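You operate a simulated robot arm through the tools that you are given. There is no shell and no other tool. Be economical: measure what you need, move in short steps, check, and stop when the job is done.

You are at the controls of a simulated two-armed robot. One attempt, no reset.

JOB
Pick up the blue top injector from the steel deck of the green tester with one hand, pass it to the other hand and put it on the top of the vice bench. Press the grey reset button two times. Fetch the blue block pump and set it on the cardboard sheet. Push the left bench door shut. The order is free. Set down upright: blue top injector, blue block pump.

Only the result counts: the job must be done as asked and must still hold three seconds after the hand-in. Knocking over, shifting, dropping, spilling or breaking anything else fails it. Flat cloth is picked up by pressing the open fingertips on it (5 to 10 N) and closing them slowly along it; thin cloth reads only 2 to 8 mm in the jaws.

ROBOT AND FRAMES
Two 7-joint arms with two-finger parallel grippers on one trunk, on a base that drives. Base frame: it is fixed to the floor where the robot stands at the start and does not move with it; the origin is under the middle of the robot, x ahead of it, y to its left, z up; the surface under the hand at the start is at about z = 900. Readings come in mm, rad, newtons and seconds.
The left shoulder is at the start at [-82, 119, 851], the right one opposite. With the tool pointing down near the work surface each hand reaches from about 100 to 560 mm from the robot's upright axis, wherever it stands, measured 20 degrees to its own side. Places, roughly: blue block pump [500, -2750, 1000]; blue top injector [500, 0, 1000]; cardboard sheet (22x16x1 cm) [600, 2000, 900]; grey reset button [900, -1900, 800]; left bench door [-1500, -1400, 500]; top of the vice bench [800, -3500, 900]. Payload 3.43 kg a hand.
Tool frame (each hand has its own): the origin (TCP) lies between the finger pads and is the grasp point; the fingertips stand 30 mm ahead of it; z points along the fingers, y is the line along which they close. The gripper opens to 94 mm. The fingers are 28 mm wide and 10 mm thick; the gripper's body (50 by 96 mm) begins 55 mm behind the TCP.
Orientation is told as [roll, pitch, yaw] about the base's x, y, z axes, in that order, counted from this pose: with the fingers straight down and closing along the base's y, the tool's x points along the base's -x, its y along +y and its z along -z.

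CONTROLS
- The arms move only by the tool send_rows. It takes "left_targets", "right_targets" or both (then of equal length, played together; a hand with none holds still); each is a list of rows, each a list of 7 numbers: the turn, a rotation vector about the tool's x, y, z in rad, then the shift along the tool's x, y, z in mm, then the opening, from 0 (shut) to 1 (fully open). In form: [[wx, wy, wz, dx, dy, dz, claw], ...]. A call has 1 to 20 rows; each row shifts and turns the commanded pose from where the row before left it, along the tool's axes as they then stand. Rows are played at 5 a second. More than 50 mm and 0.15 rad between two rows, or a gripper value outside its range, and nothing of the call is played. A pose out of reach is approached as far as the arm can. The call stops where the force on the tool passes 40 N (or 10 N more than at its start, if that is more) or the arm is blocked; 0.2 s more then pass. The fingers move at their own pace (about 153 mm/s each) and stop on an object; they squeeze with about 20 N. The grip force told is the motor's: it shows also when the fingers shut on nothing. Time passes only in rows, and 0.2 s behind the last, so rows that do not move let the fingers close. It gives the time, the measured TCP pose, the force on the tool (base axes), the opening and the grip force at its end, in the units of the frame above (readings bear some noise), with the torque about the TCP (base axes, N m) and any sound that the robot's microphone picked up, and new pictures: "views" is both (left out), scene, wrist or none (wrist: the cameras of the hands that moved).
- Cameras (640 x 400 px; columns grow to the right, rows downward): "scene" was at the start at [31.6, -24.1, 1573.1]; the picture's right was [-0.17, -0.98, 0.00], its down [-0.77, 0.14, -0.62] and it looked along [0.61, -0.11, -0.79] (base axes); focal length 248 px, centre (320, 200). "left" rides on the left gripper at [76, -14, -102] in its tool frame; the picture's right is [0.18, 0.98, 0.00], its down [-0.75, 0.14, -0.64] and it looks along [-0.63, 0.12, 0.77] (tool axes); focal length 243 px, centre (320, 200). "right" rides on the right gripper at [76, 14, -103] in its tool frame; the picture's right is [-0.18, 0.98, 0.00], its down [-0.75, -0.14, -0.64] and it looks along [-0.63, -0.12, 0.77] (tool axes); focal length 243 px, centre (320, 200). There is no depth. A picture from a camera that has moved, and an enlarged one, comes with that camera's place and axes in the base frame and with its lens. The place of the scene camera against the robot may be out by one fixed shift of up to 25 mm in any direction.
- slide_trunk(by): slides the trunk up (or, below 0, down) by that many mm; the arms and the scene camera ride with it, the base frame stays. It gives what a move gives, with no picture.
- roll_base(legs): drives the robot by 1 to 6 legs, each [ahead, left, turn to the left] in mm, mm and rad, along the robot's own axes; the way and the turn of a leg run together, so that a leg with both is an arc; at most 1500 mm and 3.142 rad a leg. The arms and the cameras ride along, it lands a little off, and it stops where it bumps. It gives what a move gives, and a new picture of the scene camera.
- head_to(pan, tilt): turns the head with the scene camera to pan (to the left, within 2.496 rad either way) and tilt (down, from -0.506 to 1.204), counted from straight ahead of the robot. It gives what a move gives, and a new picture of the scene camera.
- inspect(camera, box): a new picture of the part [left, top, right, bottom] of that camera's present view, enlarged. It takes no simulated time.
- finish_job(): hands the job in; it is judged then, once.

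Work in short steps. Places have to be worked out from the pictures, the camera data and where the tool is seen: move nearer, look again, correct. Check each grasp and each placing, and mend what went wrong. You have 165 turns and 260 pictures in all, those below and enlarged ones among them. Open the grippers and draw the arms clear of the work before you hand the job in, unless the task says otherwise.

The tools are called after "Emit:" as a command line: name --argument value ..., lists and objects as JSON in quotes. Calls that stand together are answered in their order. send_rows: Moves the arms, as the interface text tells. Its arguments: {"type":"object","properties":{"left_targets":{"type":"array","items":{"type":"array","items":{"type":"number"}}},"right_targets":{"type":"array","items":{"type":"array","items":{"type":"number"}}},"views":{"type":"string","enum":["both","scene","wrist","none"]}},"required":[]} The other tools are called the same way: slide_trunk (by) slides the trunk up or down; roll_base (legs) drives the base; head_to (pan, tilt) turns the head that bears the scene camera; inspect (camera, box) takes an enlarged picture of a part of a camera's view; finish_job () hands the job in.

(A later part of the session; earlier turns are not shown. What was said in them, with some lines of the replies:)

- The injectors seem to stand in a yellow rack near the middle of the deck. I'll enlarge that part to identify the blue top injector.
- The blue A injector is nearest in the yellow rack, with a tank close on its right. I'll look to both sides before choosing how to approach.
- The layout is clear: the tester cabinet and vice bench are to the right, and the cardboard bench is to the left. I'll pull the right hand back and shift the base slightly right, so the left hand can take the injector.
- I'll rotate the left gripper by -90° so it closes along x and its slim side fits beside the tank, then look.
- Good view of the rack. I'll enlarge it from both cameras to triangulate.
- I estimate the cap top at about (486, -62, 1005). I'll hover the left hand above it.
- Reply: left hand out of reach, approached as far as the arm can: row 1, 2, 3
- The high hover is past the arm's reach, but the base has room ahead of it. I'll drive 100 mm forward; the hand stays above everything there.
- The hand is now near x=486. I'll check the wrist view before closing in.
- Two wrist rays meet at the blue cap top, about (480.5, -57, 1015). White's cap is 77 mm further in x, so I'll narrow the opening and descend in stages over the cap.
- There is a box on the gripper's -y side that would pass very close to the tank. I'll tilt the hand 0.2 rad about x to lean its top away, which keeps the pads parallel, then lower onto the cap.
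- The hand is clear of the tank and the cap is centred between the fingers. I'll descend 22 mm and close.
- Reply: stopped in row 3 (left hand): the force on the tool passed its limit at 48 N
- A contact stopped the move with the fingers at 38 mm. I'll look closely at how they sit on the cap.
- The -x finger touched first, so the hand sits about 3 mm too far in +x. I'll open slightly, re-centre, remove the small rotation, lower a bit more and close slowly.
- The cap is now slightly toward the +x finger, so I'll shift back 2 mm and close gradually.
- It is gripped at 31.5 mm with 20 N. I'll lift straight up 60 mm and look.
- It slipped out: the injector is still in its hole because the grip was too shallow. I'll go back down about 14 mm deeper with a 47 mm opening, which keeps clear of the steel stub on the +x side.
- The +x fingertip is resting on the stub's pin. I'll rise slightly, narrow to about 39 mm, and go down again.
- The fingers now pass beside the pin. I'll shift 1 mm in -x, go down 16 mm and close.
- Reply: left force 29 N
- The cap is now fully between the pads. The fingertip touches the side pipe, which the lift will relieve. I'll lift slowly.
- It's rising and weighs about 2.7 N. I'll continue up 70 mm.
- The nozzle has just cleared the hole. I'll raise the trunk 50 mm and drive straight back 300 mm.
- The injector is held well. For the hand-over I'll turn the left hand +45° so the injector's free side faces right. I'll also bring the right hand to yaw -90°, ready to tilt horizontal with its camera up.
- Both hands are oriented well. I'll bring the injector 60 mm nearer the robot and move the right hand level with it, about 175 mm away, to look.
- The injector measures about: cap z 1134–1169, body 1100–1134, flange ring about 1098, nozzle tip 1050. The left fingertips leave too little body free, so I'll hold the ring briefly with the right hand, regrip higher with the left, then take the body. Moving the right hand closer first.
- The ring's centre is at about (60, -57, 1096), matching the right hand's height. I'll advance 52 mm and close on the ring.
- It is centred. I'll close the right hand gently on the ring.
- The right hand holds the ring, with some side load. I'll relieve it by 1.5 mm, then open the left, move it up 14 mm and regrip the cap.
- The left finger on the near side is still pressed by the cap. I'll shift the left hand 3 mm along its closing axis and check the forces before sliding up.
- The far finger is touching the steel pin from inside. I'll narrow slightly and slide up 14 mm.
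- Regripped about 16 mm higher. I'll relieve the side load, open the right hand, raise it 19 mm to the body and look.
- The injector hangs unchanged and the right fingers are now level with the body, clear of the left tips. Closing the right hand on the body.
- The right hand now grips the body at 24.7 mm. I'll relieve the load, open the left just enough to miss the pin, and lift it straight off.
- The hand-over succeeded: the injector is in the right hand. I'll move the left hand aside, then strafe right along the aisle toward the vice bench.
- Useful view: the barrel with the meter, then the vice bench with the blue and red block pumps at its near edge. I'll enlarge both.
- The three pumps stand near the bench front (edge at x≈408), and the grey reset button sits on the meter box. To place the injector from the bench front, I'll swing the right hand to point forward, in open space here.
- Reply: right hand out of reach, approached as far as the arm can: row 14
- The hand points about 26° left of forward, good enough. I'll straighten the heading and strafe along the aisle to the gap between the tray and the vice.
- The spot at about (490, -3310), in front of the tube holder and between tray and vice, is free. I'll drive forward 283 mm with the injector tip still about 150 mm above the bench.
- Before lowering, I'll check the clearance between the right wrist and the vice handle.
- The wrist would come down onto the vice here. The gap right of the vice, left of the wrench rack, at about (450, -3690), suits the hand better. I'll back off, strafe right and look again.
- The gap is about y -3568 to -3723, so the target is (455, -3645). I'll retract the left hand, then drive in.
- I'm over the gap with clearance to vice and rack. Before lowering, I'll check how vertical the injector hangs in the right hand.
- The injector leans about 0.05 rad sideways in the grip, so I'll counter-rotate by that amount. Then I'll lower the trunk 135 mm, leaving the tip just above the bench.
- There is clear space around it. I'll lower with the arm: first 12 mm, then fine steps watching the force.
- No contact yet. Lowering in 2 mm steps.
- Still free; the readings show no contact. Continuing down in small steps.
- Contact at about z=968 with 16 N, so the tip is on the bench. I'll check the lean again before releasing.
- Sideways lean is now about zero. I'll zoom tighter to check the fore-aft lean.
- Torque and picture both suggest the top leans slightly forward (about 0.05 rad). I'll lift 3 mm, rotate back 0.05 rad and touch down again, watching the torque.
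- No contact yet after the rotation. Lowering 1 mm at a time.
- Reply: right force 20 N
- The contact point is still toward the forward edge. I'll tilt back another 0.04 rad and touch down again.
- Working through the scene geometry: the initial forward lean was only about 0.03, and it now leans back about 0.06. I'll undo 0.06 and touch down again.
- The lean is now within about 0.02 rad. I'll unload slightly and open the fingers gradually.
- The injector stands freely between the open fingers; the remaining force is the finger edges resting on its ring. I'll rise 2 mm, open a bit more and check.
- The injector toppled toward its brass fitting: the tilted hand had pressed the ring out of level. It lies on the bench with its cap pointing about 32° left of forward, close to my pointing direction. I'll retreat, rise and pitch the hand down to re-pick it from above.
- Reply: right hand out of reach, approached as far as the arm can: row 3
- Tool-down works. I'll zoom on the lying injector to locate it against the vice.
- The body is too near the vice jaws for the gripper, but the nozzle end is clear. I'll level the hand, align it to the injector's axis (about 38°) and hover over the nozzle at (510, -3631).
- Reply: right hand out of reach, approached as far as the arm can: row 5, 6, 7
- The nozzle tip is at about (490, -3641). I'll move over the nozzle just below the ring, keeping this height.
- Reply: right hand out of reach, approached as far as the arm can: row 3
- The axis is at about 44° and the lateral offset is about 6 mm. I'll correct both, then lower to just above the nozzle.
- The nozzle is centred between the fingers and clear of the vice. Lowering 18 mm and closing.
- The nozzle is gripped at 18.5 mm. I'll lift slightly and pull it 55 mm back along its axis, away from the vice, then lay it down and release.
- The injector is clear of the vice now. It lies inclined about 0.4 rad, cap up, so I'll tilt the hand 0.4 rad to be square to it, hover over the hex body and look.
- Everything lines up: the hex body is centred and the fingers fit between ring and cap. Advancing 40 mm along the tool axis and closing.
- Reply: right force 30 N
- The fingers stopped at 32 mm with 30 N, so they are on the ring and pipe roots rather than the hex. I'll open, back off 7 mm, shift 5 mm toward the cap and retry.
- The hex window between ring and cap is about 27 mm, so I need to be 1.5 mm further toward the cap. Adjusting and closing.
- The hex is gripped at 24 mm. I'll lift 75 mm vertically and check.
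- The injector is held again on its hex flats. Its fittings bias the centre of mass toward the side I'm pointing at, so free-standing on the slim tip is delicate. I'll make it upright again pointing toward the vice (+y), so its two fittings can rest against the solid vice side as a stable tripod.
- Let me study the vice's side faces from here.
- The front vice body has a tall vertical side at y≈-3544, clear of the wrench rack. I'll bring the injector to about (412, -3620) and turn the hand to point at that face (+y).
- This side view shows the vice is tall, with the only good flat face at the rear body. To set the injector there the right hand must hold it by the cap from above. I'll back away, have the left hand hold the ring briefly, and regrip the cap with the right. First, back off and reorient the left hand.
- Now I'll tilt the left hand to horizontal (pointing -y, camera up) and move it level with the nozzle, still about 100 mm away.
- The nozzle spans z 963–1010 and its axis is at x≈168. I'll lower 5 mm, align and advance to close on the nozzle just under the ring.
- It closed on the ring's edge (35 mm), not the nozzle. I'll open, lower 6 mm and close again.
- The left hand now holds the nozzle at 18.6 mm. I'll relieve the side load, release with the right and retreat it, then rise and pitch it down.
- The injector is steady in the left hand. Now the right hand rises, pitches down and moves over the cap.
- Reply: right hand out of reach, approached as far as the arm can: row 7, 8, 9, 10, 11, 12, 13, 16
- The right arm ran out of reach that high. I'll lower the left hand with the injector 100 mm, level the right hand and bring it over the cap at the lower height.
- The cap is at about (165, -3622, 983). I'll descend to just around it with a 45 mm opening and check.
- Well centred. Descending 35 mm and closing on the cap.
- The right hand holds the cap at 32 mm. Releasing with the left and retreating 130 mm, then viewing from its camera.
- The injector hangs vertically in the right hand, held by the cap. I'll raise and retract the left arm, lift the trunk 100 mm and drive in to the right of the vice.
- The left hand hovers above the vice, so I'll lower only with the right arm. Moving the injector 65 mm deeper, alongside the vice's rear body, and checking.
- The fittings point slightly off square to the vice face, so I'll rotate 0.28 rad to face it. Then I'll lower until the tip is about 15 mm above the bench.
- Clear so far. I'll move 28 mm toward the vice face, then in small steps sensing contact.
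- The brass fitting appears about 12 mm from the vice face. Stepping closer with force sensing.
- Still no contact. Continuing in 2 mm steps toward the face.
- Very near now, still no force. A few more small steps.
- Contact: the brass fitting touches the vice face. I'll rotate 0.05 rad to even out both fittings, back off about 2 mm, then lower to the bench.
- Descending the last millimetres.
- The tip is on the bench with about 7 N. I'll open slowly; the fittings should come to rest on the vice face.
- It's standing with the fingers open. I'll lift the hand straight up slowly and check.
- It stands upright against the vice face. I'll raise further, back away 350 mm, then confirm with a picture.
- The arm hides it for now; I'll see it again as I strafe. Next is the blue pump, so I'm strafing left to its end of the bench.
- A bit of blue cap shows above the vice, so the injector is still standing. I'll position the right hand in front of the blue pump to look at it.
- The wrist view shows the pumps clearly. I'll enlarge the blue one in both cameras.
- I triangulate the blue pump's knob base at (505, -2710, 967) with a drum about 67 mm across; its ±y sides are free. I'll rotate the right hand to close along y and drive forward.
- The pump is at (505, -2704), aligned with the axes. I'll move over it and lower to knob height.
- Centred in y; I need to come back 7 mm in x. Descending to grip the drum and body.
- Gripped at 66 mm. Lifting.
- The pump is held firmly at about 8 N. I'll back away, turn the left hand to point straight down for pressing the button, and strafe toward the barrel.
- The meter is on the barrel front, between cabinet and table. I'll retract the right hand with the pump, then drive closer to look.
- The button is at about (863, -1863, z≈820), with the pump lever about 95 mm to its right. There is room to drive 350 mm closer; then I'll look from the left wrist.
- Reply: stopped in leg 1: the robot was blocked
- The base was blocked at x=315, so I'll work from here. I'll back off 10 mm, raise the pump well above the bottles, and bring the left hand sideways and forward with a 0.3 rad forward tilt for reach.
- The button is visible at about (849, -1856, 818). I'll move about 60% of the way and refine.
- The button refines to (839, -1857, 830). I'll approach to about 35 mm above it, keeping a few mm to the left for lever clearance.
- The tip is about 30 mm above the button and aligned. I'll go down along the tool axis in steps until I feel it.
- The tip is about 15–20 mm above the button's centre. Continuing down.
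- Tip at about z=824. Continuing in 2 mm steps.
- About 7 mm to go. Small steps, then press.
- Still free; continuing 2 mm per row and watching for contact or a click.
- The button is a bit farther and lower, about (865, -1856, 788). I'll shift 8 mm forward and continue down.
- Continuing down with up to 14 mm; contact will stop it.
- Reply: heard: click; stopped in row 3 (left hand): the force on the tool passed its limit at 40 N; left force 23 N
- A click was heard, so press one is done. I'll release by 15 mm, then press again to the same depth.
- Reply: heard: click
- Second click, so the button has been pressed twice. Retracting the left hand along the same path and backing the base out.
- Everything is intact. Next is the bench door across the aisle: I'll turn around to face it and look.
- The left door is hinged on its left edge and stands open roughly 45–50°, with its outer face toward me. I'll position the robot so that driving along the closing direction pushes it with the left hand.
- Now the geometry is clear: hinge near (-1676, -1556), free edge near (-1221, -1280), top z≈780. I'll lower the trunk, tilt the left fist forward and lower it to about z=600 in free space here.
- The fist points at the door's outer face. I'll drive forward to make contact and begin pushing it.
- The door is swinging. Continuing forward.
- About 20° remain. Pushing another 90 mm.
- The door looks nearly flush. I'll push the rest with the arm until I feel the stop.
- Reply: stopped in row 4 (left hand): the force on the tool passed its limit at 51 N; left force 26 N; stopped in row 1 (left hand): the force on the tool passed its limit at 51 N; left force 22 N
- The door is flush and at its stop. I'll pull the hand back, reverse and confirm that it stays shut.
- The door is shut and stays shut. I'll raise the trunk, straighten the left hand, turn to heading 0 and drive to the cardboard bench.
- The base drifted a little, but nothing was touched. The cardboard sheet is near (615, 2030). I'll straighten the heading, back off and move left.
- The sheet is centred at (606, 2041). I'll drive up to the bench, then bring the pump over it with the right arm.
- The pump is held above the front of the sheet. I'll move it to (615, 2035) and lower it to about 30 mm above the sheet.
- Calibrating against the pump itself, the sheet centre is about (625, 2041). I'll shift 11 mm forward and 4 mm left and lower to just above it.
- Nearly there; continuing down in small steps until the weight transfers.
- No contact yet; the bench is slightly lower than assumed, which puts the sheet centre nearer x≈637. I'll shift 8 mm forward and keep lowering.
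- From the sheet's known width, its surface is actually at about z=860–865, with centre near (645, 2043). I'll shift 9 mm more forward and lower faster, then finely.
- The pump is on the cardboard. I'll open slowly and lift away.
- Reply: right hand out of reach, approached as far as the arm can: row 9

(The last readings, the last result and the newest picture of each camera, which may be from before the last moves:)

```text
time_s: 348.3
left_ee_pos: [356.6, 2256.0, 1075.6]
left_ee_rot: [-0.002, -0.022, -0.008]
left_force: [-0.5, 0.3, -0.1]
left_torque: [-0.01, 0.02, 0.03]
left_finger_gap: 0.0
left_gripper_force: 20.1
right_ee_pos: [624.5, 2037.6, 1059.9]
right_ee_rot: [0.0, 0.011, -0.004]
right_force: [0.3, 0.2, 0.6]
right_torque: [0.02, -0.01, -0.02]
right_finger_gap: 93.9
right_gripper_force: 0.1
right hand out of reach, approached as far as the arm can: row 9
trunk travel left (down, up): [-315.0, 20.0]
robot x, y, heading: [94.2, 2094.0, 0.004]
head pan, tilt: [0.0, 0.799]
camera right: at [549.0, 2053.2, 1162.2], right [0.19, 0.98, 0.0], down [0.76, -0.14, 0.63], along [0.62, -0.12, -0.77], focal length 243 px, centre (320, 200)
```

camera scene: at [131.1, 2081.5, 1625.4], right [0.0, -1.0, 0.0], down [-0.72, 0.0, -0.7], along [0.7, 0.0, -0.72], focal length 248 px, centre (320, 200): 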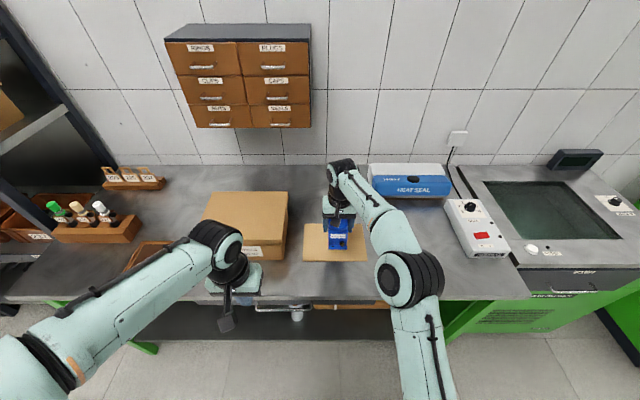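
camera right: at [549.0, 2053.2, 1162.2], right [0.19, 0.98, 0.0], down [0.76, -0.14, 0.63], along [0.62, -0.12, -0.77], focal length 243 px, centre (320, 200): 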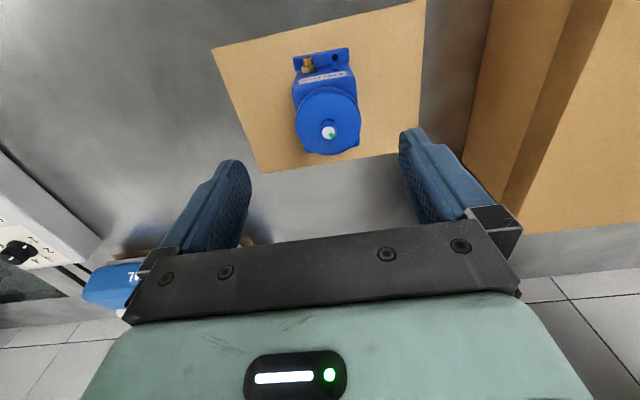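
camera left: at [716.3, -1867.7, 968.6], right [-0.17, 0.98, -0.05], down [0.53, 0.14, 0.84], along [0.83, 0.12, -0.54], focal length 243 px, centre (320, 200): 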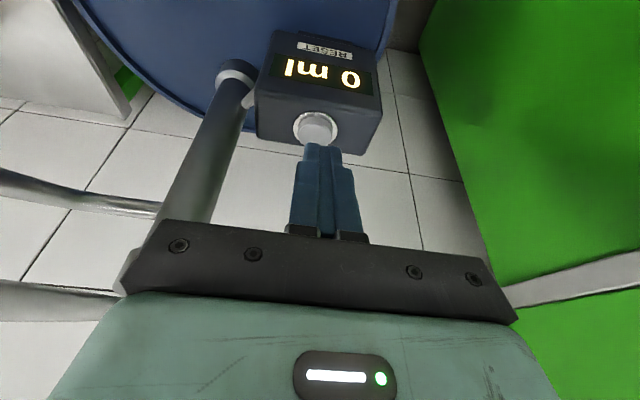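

The pump stands upright, well within the sheet. I'll back away, open the left gripper and take a last look.

Emit:
roll_base --legs '[[-350, 0, 0]]'

Emit:
send_rows --left_targets '[[0, 0, 0, 0, 0, 0, 1], [0, 0, 0, 0, 0, -20, 1], [0, 0, 0, 0, 0, 0, 1]]' --right_targets '[[0, 0, 0, 20, 0, 0, 1], [0, 0, 0, 20, 0, 0, 1], [0, 0, 0, 0, 0, 0, 1]]' --views "none"

Emit:
inspect --camera "scene" --box '[220, 120, 440, 260]'

```text
time_s: 350.5
left_ee_pos: [19.0, 2257.0, 1075.4]
left_ee_rot: [-0.001, -0.022, -0.01]
left_force: [-0.3, -0.4, 0.4]
left_torque: [0.01, -0.02, -0.02]
left_finger_gap: 0.0
left_gripper_force: 20.0
right_ee_pos: [286.3, 2036.2, 1060.3]
right_ee_rot: [-0.001, 0.011, -0.008]
right_force: [-0.4, 0.3, -0.3]
right_torque: [0.0, -0.02, 0.0]
right_finger_gap: 93.6
right_gripper_force: 0.0
trunk travel left (down, up): [-315.0, 20.0]
robot x, y, heading: [-241.7, 2094.2, 0.0]
head pan, tilt: [0.0, 0.799]
camera scene: at [-207.2, 2082.5, 1625.6], right [0.0, -1.0, 0.0], down [-0.72, 0.0, -0.7], along [0.7, 0.0, -0.72], focal length 248 px, centre (320, 200)
```

scene: 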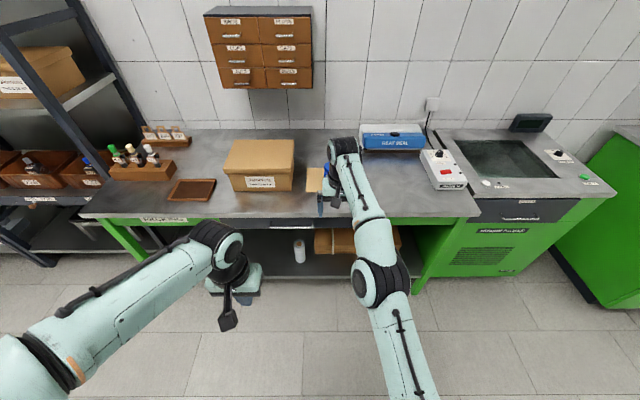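

```text
time_s: 351.3
left_ee_pos: [18.4, 2255.1, 1095.6]
left_ee_rot: [-0.002, -0.022, -0.01]
left_force: [-0.2, 0.1, 0.9]
left_torque: [-0.02, 0.02, 0.0]
left_finger_gap: 94.0
left_gripper_force: 0.1
right_ee_pos: [245.4, 2038.1, 1058.7]
right_ee_rot: [0.0, 0.011, -0.008]
right_force: [0.3, -0.5, 0.7]
right_torque: [0.02, -0.02, -0.01]
right_finger_gap: 94.0
right_gripper_force: 0.0
trunk travel left (down, up): [-315.0, 20.0]
robot x, y, heading: [-244.8, 2095.1, 0.0]
head pan, tilt: [0.0, 0.799]
```

```text
2.86 times, centred on (330, 190) of scene
camera zoom: at [-206.6, 2082.6, 1625.4], right [0.0, -1.0, 0.0], down [-0.72, 0.0, -0.7], along [0.7, 0.0, -0.72], focal length 709 px, centre (291, 229)
```

zoom: 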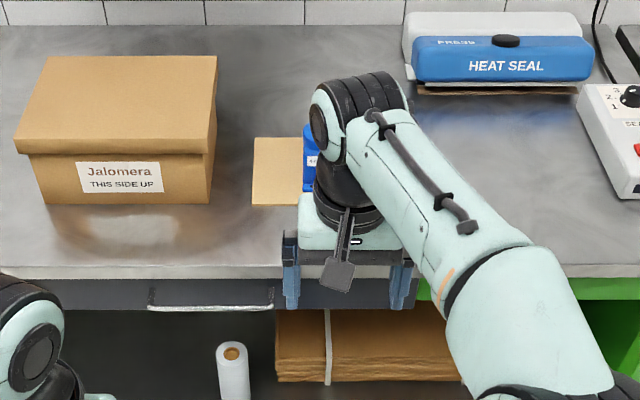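

The pump is standing on the sheet, the door is shut and the button has been pressed twice. The injector was upright on the vice bench when I last saw it. Both grippers are open and clear, so I'm handing in.

Emit:
finish_job

```text
The job is handed in.
```

I finished all four parts and handed the job in, but I did not go back to check the injector at the end.

- **Injector:** it went from the left hand to the right and now stands upright on the vice bench, leaning lightly against the side of the vice. It fell over on the first release and I picked it up again. The right hand made the final placing. I saw it standing right after letting go, and later only a glimpse of its blue cap.
- **Reset button:** pressed twice, with a click heard each time.
- **Pump:** standing upright, well inside the edges of the cardboard sheet.
- **Door:** the left bench door is shut, and was still shut after I backed away.
- **Bump:** the base was blocked once while I drove up to the barrel. Nothing looked shifted afterwards.
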